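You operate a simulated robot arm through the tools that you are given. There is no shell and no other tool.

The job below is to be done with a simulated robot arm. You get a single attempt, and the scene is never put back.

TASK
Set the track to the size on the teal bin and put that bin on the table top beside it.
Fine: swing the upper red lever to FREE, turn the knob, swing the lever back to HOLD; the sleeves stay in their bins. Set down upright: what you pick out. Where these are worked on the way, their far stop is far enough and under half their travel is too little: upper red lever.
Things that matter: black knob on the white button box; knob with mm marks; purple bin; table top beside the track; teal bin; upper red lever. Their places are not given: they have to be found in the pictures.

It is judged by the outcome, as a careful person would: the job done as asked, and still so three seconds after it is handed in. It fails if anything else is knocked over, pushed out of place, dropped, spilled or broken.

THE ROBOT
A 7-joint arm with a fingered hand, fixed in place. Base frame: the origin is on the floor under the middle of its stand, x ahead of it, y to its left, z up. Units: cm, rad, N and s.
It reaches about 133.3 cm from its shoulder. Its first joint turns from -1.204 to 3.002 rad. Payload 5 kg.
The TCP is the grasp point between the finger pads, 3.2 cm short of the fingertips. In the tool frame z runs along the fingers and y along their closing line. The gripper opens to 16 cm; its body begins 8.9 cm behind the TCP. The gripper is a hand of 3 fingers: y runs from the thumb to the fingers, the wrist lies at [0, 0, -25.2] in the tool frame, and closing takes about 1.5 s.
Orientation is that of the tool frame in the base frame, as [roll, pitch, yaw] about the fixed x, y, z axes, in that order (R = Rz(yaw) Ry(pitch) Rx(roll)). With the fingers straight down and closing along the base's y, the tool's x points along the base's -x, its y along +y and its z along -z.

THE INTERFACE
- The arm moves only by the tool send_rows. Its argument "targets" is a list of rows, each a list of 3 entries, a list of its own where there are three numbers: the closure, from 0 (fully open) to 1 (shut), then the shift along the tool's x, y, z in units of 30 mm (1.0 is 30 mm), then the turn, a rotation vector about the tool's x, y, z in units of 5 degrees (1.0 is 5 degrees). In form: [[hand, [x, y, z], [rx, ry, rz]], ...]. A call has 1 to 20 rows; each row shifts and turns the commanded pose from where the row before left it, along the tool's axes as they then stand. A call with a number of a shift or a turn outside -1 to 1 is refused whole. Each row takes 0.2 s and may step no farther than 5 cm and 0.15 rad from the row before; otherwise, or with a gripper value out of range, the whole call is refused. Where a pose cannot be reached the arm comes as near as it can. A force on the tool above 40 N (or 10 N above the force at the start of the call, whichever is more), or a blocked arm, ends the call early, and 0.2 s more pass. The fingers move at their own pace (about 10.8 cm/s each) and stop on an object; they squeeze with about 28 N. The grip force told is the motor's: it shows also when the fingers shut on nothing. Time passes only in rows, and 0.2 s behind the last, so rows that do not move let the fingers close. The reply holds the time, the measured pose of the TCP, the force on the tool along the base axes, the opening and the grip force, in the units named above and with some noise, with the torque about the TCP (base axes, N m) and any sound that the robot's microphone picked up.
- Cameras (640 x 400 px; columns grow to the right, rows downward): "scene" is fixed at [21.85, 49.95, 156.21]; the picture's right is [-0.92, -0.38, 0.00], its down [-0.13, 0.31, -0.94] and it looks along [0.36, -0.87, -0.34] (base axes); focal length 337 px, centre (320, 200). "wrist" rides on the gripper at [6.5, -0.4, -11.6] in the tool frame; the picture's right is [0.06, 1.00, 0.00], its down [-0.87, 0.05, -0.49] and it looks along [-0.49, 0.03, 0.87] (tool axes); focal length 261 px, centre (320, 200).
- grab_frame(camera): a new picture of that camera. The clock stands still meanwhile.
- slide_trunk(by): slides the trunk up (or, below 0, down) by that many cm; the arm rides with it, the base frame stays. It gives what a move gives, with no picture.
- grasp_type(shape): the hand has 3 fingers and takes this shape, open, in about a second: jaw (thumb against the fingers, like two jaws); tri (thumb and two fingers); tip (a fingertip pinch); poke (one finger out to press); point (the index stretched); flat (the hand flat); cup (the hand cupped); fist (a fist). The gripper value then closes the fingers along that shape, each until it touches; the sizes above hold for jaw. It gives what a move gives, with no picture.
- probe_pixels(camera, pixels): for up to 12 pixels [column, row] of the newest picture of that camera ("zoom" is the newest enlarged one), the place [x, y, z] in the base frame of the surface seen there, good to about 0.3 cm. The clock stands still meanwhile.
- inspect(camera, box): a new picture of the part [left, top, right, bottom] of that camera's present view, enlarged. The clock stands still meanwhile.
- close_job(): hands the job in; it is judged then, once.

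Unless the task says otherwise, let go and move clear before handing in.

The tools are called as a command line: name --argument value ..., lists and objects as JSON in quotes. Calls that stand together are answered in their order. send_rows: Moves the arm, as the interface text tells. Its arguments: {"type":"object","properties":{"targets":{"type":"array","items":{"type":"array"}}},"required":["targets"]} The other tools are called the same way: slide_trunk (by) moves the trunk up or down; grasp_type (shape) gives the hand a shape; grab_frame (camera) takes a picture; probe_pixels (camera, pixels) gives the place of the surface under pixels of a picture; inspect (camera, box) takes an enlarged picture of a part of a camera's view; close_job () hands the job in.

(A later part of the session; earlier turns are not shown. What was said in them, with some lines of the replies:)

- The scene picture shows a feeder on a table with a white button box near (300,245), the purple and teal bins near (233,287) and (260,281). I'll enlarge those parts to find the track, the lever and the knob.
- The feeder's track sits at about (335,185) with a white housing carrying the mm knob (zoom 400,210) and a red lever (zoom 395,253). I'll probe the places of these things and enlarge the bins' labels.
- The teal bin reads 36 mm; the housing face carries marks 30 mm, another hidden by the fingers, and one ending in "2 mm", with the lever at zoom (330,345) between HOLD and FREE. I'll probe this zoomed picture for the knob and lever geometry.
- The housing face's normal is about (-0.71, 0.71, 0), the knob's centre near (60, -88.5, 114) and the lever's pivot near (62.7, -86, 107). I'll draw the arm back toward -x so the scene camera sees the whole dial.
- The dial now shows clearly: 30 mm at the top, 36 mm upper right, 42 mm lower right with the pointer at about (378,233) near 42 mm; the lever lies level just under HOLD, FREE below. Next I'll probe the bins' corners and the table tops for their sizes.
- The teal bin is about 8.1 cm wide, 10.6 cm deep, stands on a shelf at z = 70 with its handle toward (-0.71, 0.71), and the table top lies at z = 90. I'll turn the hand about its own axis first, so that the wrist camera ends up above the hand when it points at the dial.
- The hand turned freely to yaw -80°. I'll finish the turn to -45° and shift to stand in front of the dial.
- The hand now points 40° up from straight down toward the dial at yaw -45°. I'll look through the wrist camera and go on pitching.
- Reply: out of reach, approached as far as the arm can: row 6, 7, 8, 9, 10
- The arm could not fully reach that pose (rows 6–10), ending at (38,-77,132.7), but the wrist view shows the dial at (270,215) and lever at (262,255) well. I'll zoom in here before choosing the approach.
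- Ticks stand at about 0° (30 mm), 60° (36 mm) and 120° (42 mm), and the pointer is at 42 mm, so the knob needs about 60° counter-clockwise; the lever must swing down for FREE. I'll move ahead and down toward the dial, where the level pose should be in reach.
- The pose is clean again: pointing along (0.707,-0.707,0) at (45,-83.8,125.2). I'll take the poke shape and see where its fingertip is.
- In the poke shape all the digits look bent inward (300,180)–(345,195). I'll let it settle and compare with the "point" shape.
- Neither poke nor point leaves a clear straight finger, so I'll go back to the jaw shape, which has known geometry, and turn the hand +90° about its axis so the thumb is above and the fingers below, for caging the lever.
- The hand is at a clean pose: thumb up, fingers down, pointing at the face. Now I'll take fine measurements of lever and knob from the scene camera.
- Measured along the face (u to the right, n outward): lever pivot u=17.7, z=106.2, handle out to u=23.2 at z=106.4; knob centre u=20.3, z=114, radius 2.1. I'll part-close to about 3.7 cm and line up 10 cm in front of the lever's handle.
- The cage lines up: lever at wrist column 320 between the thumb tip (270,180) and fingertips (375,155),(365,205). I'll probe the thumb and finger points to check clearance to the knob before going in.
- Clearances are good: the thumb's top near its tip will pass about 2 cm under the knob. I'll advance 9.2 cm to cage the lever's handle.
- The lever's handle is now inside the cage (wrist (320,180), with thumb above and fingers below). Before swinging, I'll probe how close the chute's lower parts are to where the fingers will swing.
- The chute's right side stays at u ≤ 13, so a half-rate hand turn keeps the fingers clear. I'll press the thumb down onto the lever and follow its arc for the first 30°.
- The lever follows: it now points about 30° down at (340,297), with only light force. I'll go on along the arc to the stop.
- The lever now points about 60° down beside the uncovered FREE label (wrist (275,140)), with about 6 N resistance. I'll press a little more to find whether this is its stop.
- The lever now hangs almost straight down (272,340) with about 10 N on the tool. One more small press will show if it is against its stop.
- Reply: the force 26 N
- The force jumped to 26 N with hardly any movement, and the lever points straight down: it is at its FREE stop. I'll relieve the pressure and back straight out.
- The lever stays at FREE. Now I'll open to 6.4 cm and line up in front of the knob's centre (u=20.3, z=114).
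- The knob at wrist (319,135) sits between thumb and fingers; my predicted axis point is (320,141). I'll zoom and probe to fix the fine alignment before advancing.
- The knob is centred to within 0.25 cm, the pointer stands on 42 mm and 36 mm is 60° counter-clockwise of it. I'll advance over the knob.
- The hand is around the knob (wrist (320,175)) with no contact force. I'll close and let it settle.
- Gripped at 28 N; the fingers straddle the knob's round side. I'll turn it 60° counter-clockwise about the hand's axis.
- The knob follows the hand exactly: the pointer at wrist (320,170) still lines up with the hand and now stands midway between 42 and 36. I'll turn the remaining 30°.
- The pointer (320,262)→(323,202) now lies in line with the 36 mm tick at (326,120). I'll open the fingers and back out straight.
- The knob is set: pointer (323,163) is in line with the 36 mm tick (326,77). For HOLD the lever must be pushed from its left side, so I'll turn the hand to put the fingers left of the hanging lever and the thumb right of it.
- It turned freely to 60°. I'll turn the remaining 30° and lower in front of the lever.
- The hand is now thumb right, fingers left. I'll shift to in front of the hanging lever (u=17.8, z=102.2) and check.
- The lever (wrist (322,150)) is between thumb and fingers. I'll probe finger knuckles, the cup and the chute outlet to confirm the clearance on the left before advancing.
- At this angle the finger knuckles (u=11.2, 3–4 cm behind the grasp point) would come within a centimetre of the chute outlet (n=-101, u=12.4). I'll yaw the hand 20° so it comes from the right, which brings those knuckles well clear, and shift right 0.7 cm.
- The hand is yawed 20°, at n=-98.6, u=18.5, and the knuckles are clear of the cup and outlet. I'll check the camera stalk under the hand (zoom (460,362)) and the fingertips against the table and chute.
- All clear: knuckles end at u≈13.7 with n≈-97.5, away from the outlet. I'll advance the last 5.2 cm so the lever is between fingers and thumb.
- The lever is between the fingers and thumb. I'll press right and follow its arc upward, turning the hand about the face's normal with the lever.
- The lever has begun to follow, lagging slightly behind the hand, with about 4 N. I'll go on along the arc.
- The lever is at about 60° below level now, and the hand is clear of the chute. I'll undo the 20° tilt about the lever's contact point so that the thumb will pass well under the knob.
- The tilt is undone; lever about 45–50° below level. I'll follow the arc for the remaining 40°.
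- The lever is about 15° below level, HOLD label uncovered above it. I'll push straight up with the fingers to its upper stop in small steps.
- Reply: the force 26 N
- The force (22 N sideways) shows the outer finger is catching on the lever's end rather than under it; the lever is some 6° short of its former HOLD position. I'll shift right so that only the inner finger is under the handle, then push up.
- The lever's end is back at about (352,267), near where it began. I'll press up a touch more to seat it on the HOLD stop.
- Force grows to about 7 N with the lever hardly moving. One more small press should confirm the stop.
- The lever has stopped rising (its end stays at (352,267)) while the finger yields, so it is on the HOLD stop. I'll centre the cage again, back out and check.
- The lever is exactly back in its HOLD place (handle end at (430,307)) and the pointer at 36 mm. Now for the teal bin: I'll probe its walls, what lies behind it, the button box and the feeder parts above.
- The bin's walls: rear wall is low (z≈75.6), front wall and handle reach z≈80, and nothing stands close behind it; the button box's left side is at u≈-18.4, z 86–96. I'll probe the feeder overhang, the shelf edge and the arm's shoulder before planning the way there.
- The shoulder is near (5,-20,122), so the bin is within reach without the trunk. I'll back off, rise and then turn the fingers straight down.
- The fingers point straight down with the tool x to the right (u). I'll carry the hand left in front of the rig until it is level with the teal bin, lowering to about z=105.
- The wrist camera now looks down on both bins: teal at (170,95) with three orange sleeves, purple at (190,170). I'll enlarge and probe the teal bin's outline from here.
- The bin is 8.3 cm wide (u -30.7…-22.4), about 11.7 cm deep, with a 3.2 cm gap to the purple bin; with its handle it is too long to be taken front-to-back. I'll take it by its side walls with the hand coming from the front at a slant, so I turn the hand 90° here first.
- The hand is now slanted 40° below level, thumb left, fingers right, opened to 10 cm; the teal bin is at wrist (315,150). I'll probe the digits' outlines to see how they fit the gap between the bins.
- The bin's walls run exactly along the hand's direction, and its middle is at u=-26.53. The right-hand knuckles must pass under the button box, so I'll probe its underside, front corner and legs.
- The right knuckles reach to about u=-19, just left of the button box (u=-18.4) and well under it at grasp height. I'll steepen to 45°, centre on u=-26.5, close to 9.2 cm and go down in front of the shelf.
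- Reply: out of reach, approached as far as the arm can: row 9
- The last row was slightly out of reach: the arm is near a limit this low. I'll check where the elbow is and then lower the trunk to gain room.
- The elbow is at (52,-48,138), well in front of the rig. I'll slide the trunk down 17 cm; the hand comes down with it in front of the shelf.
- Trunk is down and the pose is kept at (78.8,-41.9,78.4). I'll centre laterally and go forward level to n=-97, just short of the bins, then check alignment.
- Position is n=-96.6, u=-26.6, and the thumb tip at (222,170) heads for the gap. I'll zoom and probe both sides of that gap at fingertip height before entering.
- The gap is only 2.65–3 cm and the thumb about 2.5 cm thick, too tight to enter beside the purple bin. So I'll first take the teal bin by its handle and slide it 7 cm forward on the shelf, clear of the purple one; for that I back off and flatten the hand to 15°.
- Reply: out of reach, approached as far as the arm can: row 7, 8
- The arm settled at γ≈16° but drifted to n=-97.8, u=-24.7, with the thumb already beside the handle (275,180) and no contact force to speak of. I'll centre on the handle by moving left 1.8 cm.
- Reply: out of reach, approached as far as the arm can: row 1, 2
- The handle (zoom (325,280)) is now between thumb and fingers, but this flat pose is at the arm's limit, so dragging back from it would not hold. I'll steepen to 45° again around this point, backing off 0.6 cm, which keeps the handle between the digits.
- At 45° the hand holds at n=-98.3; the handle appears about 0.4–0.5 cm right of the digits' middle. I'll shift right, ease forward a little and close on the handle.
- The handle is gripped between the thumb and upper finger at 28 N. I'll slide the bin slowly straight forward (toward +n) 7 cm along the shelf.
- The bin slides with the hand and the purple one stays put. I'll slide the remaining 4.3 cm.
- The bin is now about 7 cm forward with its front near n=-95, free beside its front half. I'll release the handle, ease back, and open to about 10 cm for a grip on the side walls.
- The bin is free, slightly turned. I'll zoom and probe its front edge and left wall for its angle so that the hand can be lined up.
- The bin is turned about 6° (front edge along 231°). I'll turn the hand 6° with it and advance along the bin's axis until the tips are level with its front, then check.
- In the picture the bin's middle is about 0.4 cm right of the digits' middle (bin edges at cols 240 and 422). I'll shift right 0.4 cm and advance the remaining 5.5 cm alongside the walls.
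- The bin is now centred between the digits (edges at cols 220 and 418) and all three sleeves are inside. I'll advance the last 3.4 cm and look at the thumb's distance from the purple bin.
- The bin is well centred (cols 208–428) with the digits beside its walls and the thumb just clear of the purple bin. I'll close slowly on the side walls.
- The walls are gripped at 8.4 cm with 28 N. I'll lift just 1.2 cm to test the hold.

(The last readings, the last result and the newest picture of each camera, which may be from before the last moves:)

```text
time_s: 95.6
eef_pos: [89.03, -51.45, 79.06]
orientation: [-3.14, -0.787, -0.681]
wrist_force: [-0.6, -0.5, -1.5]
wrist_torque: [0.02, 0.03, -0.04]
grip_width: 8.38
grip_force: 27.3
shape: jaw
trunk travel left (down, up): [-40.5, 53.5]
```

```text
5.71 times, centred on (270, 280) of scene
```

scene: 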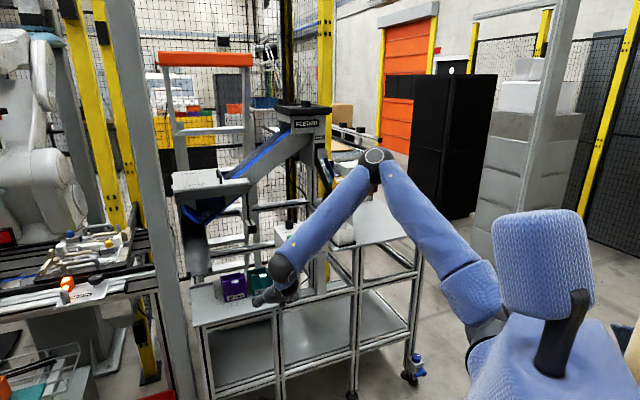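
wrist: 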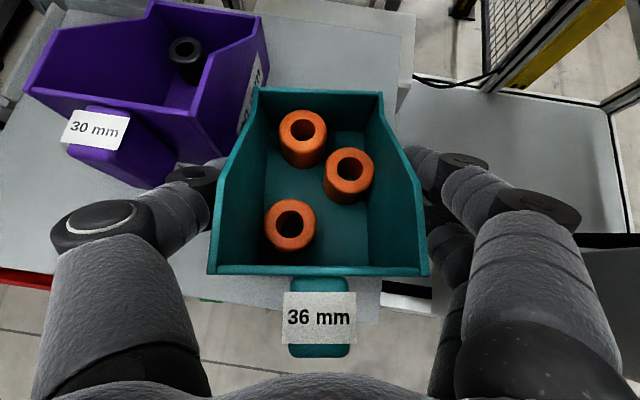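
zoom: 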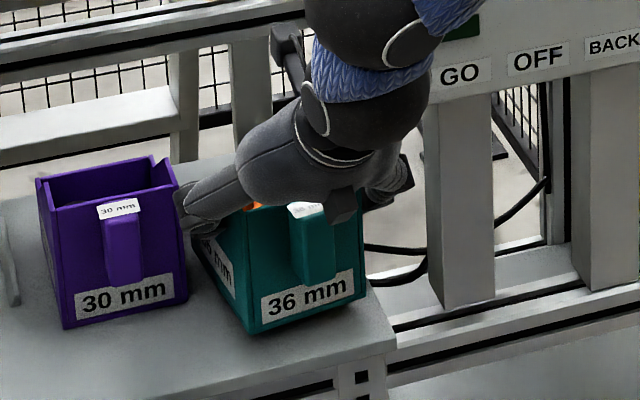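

The bin is held firmly and level (only about 1.5 N of weight), the purple bin unmoved. I'll draw it straight out toward +n, clear of the button box, before raising.

send_rows --targets '[[1, [-0.312, -0.053, -0.391], [0, 0, 0]], [1, [-0.312, -0.053, -0.391], [0, 0, 0]], [1, [-0.312, -0.053, -0.391], [0, 0, 0]], [1, [-0.312, -0.053, -0.391], [0, 0, 0]], [1, [-0.312, -0.053, -0.391], [0, 0, 0]], [1, [-0.312, -0.053, -0.391], [0, 0, 0]], [1, [0, 0, 0], [0, 0, 0]]]'

grab_frame --camera "wrist"

grab_frame --camera "scene"

```text
time_s: 97.2
eef_pos: [82.48, -45.13, 80.08]
orientation: [-3.142, -0.785, -0.681]
wrist_force: [-0.9, 0.6, -3.3]
wrist_torque: [0.03, 0.04, 0.0]
grip_width: 8.35
grip_force: 27.7
shape: jaw
trunk travel left (down, up): [-40.5, 53.5]
```

```text
taken
```

wrist: 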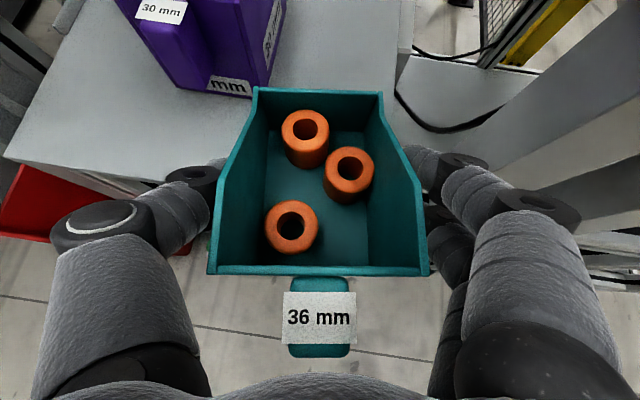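

```text
taken
```

scene: 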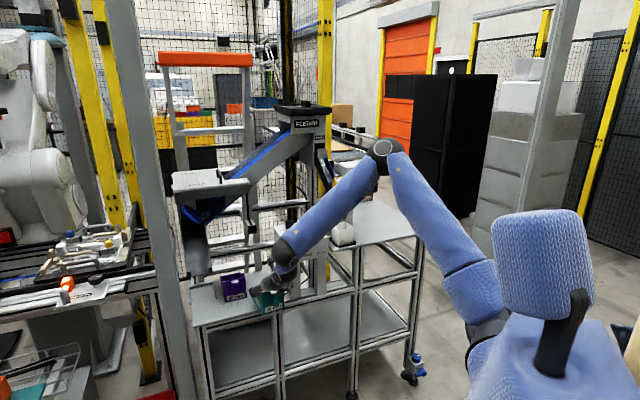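

The bin hangs level with all three sleeves in it. I'll raise it straight up 30 cm in front of the rig.

send_rows --targets '[[1, [0.3, 0, -0.3], [0, 0, 0]], [1, [0.5, 0, -0.5], [0, 0, 0]], [1, [0.6, 0, -0.6], [0, 0, 0]], [1, [0.6, 0, -0.6], [0, 0, 0]], [1, [0.6, 0, -0.6], [0, 0, 0]], [1, [0.6, 0, -0.6], [0, 0, 0]], [1, [0.6, 0, -0.6], [0, 0, 0]], [1, [0.6, 0, -0.6], [0, 0, 0]], [1, [0.6, 0, -0.6], [0, 0, 0]], [1, [0.6, 0, -0.6], [0, 0, 0]], [1, [0.6, 0, -0.6], [0, 0, 0]], [1, [0.6, 0, -0.6], [0, 0, 0]], [1, [0.4, 0, -0.4], [0, 0, 0]], [1, [0, 0, 0], [0, 0, 0]]]'

grab_frame --camera "wrist"

grab_frame --camera "scene"

```text
time_s: 100.2
eef_pos: [82.61, -44.92, 110.62]
orientation: [-3.14, -0.786, -0.68]
wrist_force: [0.4, -0.3, -2.5]
wrist_torque: [0.02, 0.05, 0.0]
grip_width: 8.37
grip_force: 27.8
shape: jaw
trunk travel left (down, up): [-40.5, 53.5]
```

```text
taken
```

wrist: 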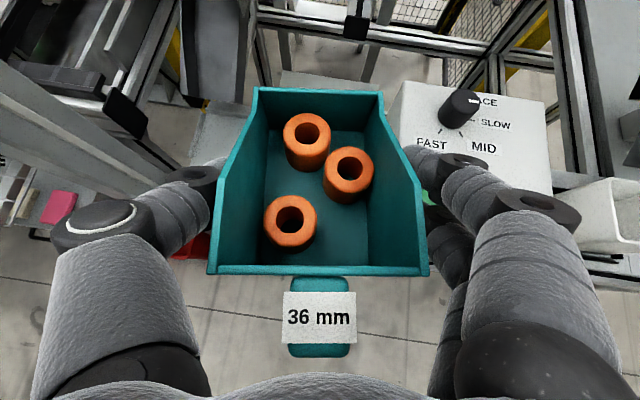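

```text
taken
```

scene: 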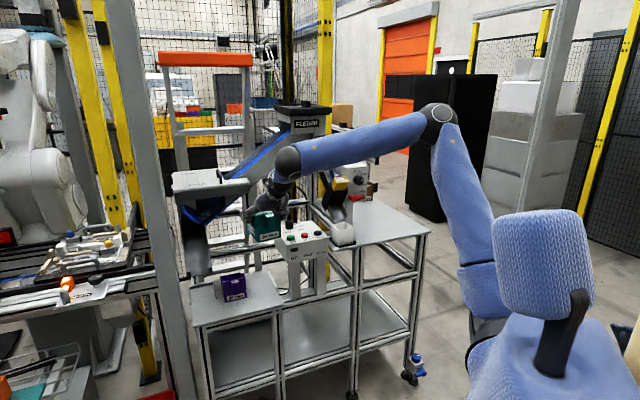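

Held fast at z=110.6. I'll back off 4 cm and carry the bin to the right in front of the feeder at this height.

send_rows --targets '[[1, [-0.25, 0.4, -0.25], [0, 0, 0]], [1, [-0.4, 0.7, -0.4], [0, 0, 0]], [1, [-0.37, 0.9, -0.37], [0, 0, 0]], [1, [-0.07, 0.95, -0.07], [0, 0, 0]], [1, [-0.07, 0.95, -0.07], [0, 0, 0]], [1, [-0.07, 0.95, -0.07], [0, 0, 0]], [1, [-0.07, 0.95, -0.07], [0, 0, 0]], [1, [-0.07, 0.95, -0.07], [0, 0, 0]], [1, [-0.07, 0.95, -0.07], [0, 0, 0]], [1, [-0.07, 0.95, -0.07], [0, 0, 0]], [1, [-0.07, 0.95, -0.07], [0, 0, 0]], [1, [-0.07, 0.95, -0.07], [0, 0, 0]], [1, [-0.07, 0.95, -0.07], [0, 0, 0]], [1, [-0.07, 0.95, -0.07], [0, 0, 0]], [1, [-0.05, 0.6, -0.05], [0, 0, 0]], [1, [0, 0, 0], [0, 0, 0]]]'

grab_frame --camera "wrist"

grab_frame --camera "scene"

```text
time_s: 103.6
eef_pos: [51.9, -70.54, 110.67]
orientation: [3.142, -0.785, -0.68]
wrist_force: [0.4, 0.2, -2.5]
wrist_torque: [0.03, 0.04, -0.04]
grip_width: 8.37
grip_force: 28.1
shape: jaw
trunk travel left (down, up): [-40.5, 53.5]
```

```text
taken
```

wrist: 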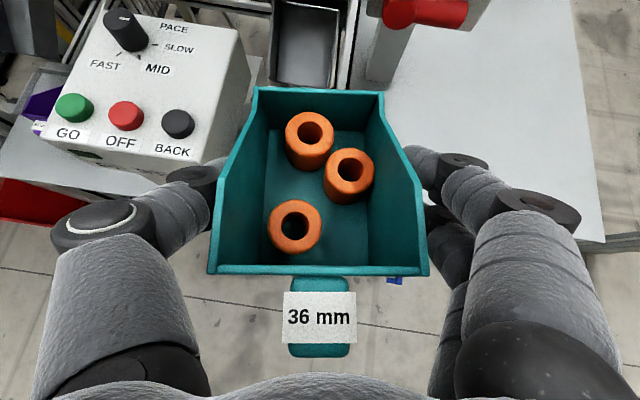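

```text
taken
```

scene: 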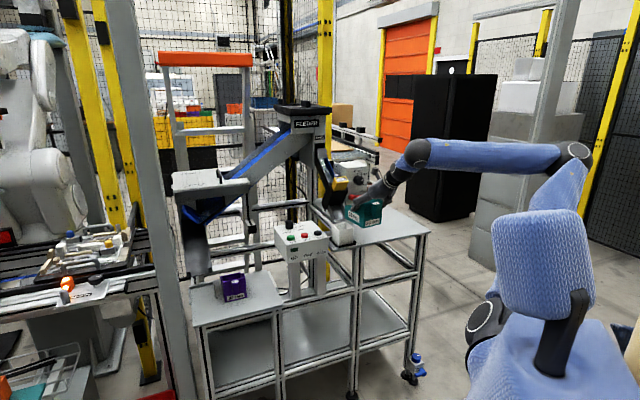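

All well: the bin is at u=13, n=-87. I'll go on right to u=34, beside the housing and above the free table.

send_rows --targets '[[1, [-0.04, 0.6, -0.04], [0, 0, 0]], [1, [-0.074, 0.98, -0.074], [0, 0, 0]], [1, [-0.074, 0.98, -0.074], [0, 0, 0]], [1, [-0.074, 0.98, -0.074], [0, 0, 0]], [1, [-0.074, 0.98, -0.074], [0, 0, 0]], [1, [-0.074, 0.98, -0.074], [0, 0, 0]], [1, [-0.074, 0.98, -0.074], [0, 0, 0]], [1, [-0.04, 0.5, -0.04], [0, 0, 0]], [1, [0, 0, 0], [0, 0, 0]]]'

grab_frame --camera "wrist"

grab_frame --camera "scene"

```text
time_s: 105.6
eef_pos: [36.86, -85.48, 110.72]
orientation: [3.141, -0.786, -0.679]
wrist_force: [-0.2, 0.3, -2.4]
wrist_torque: [0.04, 0.05, 0.03]
grip_width: 8.33
grip_force: 28.5
shape: jaw
trunk travel left (down, up): [-40.5, 53.5]
```

```text
taken
```

wrist: 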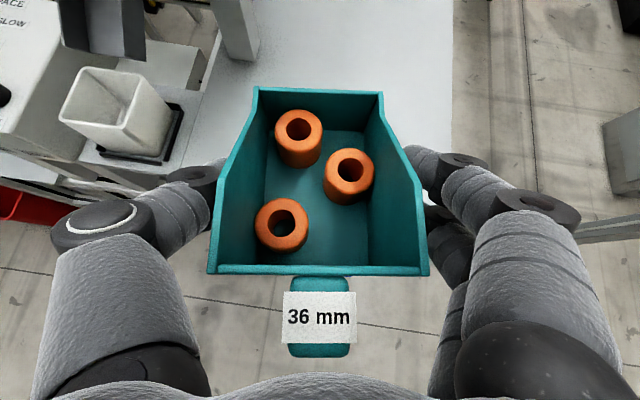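

```text
taken
```

scene: 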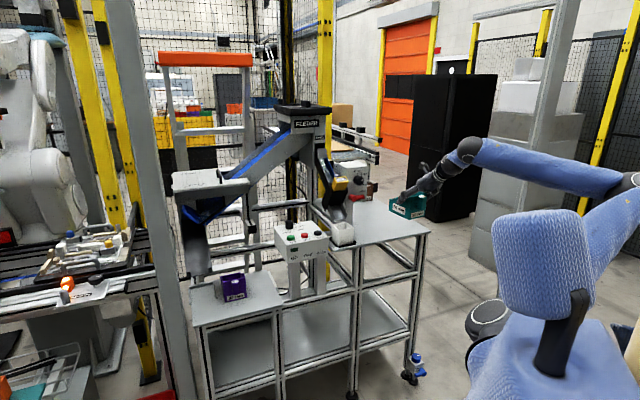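

The bin is at u=34, still in front of the table. I'll carry it forward over the table top to n≈-102.

send_rows --targets '[[1, [0.4, 0.06, 0.4], [0, 0, 0]], [1, [0.6, 0.09, 0.6], [0, 0, 0]], [1, [0.65, 0.1, 0.65], [0, 0, 0]], [1, [0.65, 0.1, 0.65], [0, 0, 0]], [1, [0.65, 0.1, 0.65], [0, 0, 0]], [1, [0.5, 0.07, 0.5], [0, 0, 0]], [1, [0.2, 0.02, 0.2], [0, 0, 0]], [1, [0, 0, 0], [0, 0, 0]]]'

grab_frame --camera "wrist"

inspect --camera "scene" --box '[320, 150, 440, 250]'

```text
time_s: 107.4
eef_pos: [48.01, -96.38, 110.64]
orientation: [-3.141, -0.784, -0.682]
wrist_force: [-0.1, -0.3, -2.3]
wrist_torque: [0.01, 0.04, -0.03]
grip_width: 8.37
grip_force: 27.8
shape: jaw
trunk travel left (down, up): [-40.5, 53.5]
```

```text
taken
```

wrist: 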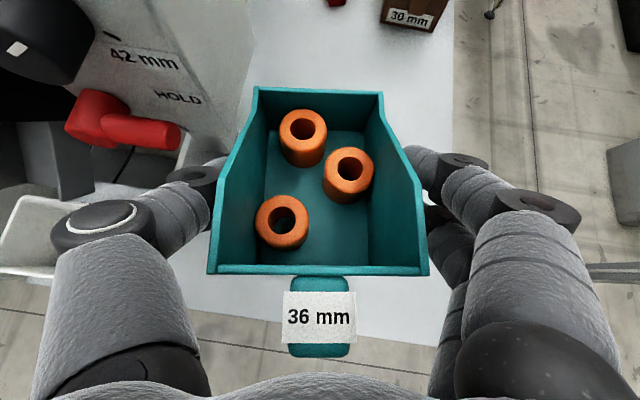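

```text
4.00 times, centred on (380, 200) of scene
```

zoom: 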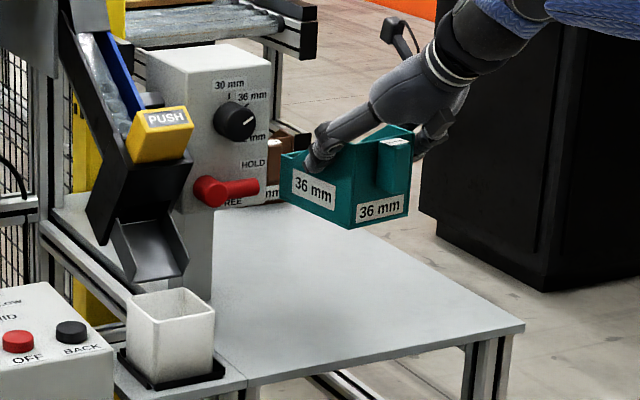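

The bin is over the free table beside the housing, level, with all sleeves inside. I'll lower it to just above the table top.

send_rows --targets '[[1, [-0.4, 0, 0.4], [0, 0, 0]], [1, [-0.5, 0, 0.5], [0, 0, 0]], [1, [-0.5, 0, 0.5], [0, 0, 0]], [1, [-0.5, 0, 0.5], [0, 0, 0]], [1, [-0.45, 0, 0.45], [0, 0, 0]], [1, [-0.3, 0, 0.3], [0, 0, 0]], [1, [-0.12, 0, 0.12], [0, 0, 0]], [1, [0, 0, 0], [0, 0, 0]]]'

inspect --camera "scene" --box '[320, 150, 440, 250]'

grab_frame --camera "wrist"

```text
time_s: 109.2
eef_pos: [47.96, -96.36, 98.97]
orientation: [-3.141, -0.787, -0.681]
wrist_force: [0.0, -0.4, -2.9]
wrist_torque: [0.03, 0.03, 0.03]
grip_width: 8.36
grip_force: 28.1
shape: jaw
trunk travel left (down, up): [-40.5, 53.5]
```

```text
4.00 times, centred on (380, 200) of scene
```

zoom: 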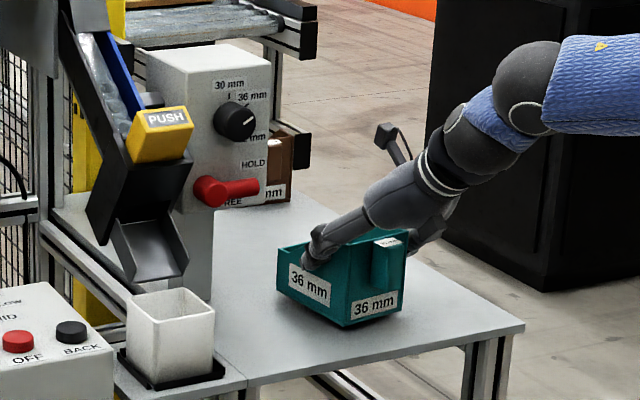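

```text
taken
```

wrist: 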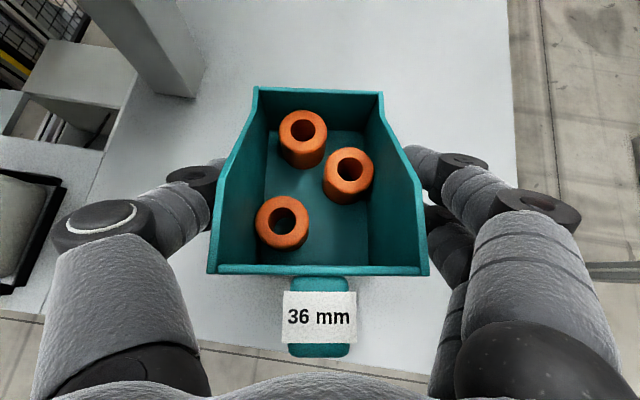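

The bin hangs about 1 cm above the table top. I'll lower it in small steps until it touches.

send_rows --targets '[[1, [-0.07, 0, 0.07], [0, 0, 0]], [1, [-0.07, 0, 0.07], [0, 0, 0]], [1, [-0.07, 0, 0.07], [0, 0, 0]], [1, [0, 0, 0], [0, 0, 0]]]'

```text
time_s: 110.2
eef_pos: [47.96, -96.46, 98.06]
orientation: [-3.14, -0.785, -0.682]
wrist_force: [0.2, -0.5, -2.2]
wrist_torque: [0.05, 0.04, 0.0]
grip_width: 8.35
grip_force: 27.9
shape: jaw
trunk travel left (down, up): [-40.5, 53.5]
```

Still hanging freely (-2.2 N). A few more tenths of a centimetre should bring contact.

send_rows --targets '[[1, [-0.04, 0, 0.04], [0, 0, 0]], [1, [-0.03, 0, 0.03], [0, 0, 0]], [1, [0, 0, 0], [0, 0, 0]]]'

inspect --camera "scene" --box '[370, 195, 430, 245]'

```text
time_s: 111.0
eef_pos: [47.95, -96.35, 97.87]
orientation: [3.141, -0.789, -0.68]
wrist_force: [1.9, -2.1, 6.5]
wrist_torque: [-0.06, -0.08, 0.01]
grip_width: 8.37
grip_force: 27.9
shape: jaw
trunk travel left (down, up): [-40.5, 53.5]
```

```text
8.00 times, centred on (400, 220) of scene
```

zoom: 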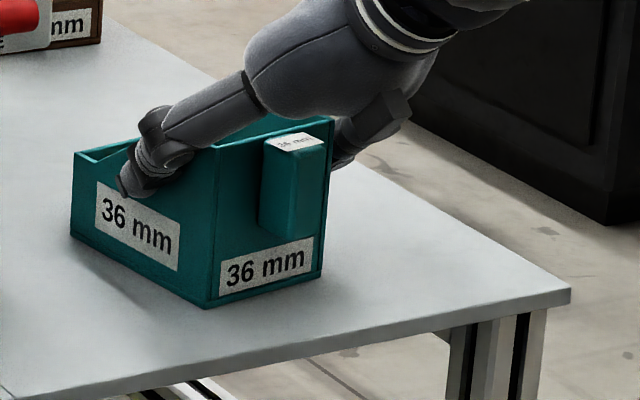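

Contact: +6.5 N, and the bin stands flat on the table (zoom (200,230)). I'll open gently and back out along the hand's axis.

send_rows --targets '[[0.46, [0, 0, 0], [0, 0, 0]], [0.42, [0, 0, 0], [0, 0, 0]], [0.38, [0, 0, 0], [0, 0, 0]], [0.36, [0, 0, 0], [0, 0, 0]], [0.36, [0, 0, 0], [0, 0, 0]]]'

grab_frame --camera "wrist"

inspect --camera "scene" --box '[370, 195, 430, 245]'

```text
time_s: 112.2
eef_pos: [48.0, -96.4, 97.82]
orientation: [-3.142, -0.785, -0.68]
wrist_force: [-0.7, 0.3, 1.0]
wrist_torque: [0.02, 0.02, -0.05]
grip_width: 10.19
grip_force: 0.0
shape: jaw
trunk travel left (down, up): [-40.5, 53.5]
```

```text
taken
```

wrist: 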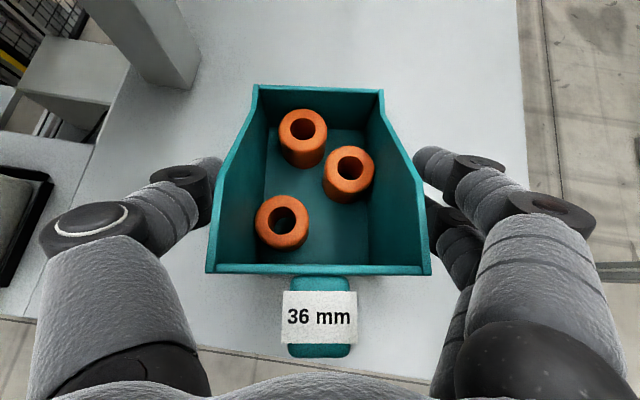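

```text
8.00 times, centred on (400, 220) of scene
```

zoom: 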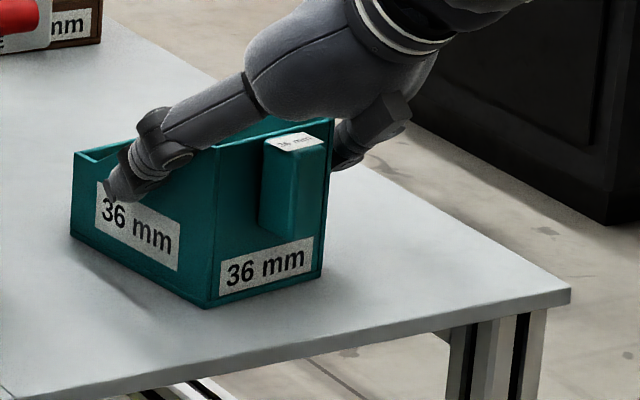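

The digits are clear on both sides and the bin stands still with its three sleeves. I'll back out along the hand's axis.

send_rows --targets '[[0.36, [0, 0, -0.3], [0, 0, 0]], [0.36, [0, 0, -0.6], [0, 0, 0]], [0.36, [0, 0, -0.8], [0, 0, 0]], [0.36, [0, 0, -0.9], [0, 0, 0]], [0.36, [0, 0, -0.9], [0, 0, 0]], [0.36, [0, 0, -0.9], [0, 0, 0]], [0.36, [0.5, 0, -0.5], [0, 0, 0]], [0.36, [0.6, 0, -0.6], [0, 0, 0]], [0.36, [0.6, 0, -0.6], [0, 0, 0]], [0.36, [0, 0, 0], [0, 0, 0]]]'

grab_frame --camera "scene"

inspect --camera "scene" --box '[320, 150, 440, 250]'

inspect --camera "scene" --box '[335, 165, 375, 205]'

grab_frame --camera "wrist"

```text
time_s: 114.4
eef_pos: [40.73, -90.56, 114.14]
orientation: [-3.14, -0.786, -0.68]
wrist_force: [1.2, -0.6, -0.5]
wrist_torque: [-0.01, 0.04, 0.01]
grip_width: 10.22
grip_force: 0.0
shape: jaw
trunk travel left (down, up): [-40.5, 53.5]
```

```text
taken
```

scene: 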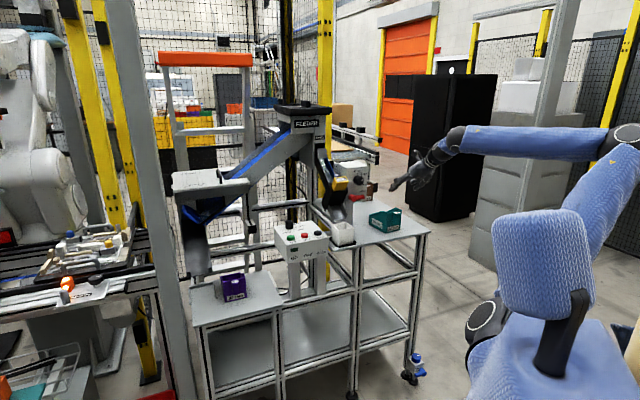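

```text
4.00 times, centred on (380, 200) of scene
```

zoom: 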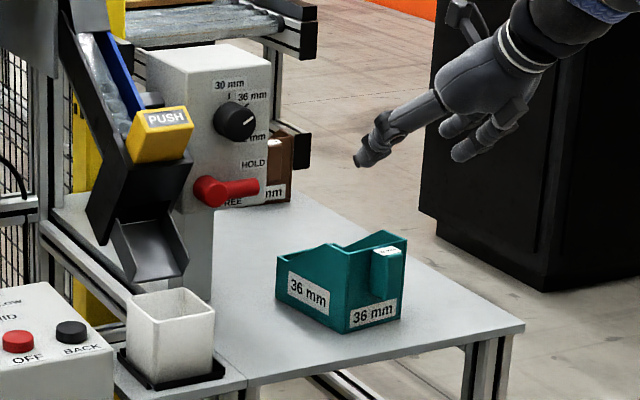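

```text
10.00 times, centred on (355, 185) of scene
```

zoom: 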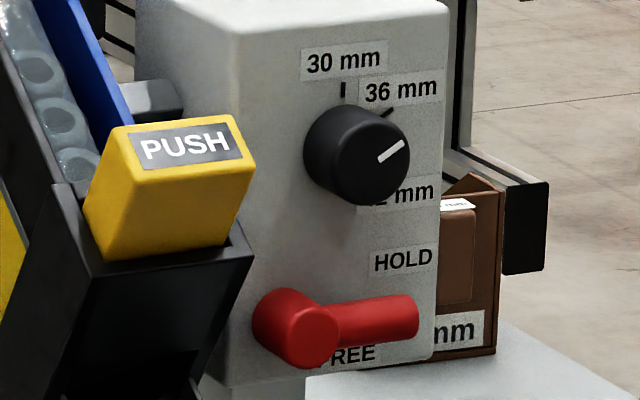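

```text
taken
```

wrist: 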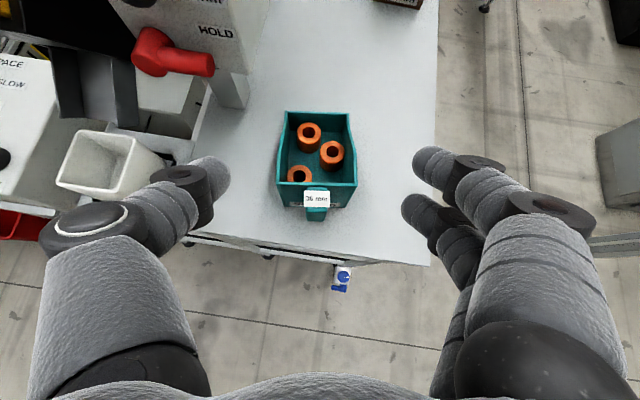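

Everything is as asked: the knob points at 36 mm, the lever is at HOLD (end at (418,318)), the teal bin stands upright on the table with its three sleeves (wrist (318,165)), the purple bin is unmoved, and the hand is clear. I'm handing the job in.

close_job

```text
The job is handed in.
```

The track is set to 36 mm, the size on the teal bin. That bin now stands upright on the table top beside the track, with its three sleeves still inside.

- **Lever and knob:** I swung the upper red lever down to its FREE stop and turned the knob from 42 mm to 36 mm. I then pushed the lever back up to its HOLD stop. In the last pictures the pointer lines up with the 36 mm mark and the lever is where it started.
- **Teal bin:** The gap to the purple bin was too tight for the thumb. I slid the teal bin about 7 cm forward by its handle, then gripped its side walls and carried it over level.
- **Everything else:** The purple bin looked unmoved in the last picture, and nothing was knocked over or dropped. The hand was open and clear when I handed in.

The result of the judging has not come back, so I can only report what the pictures showed at hand-in.
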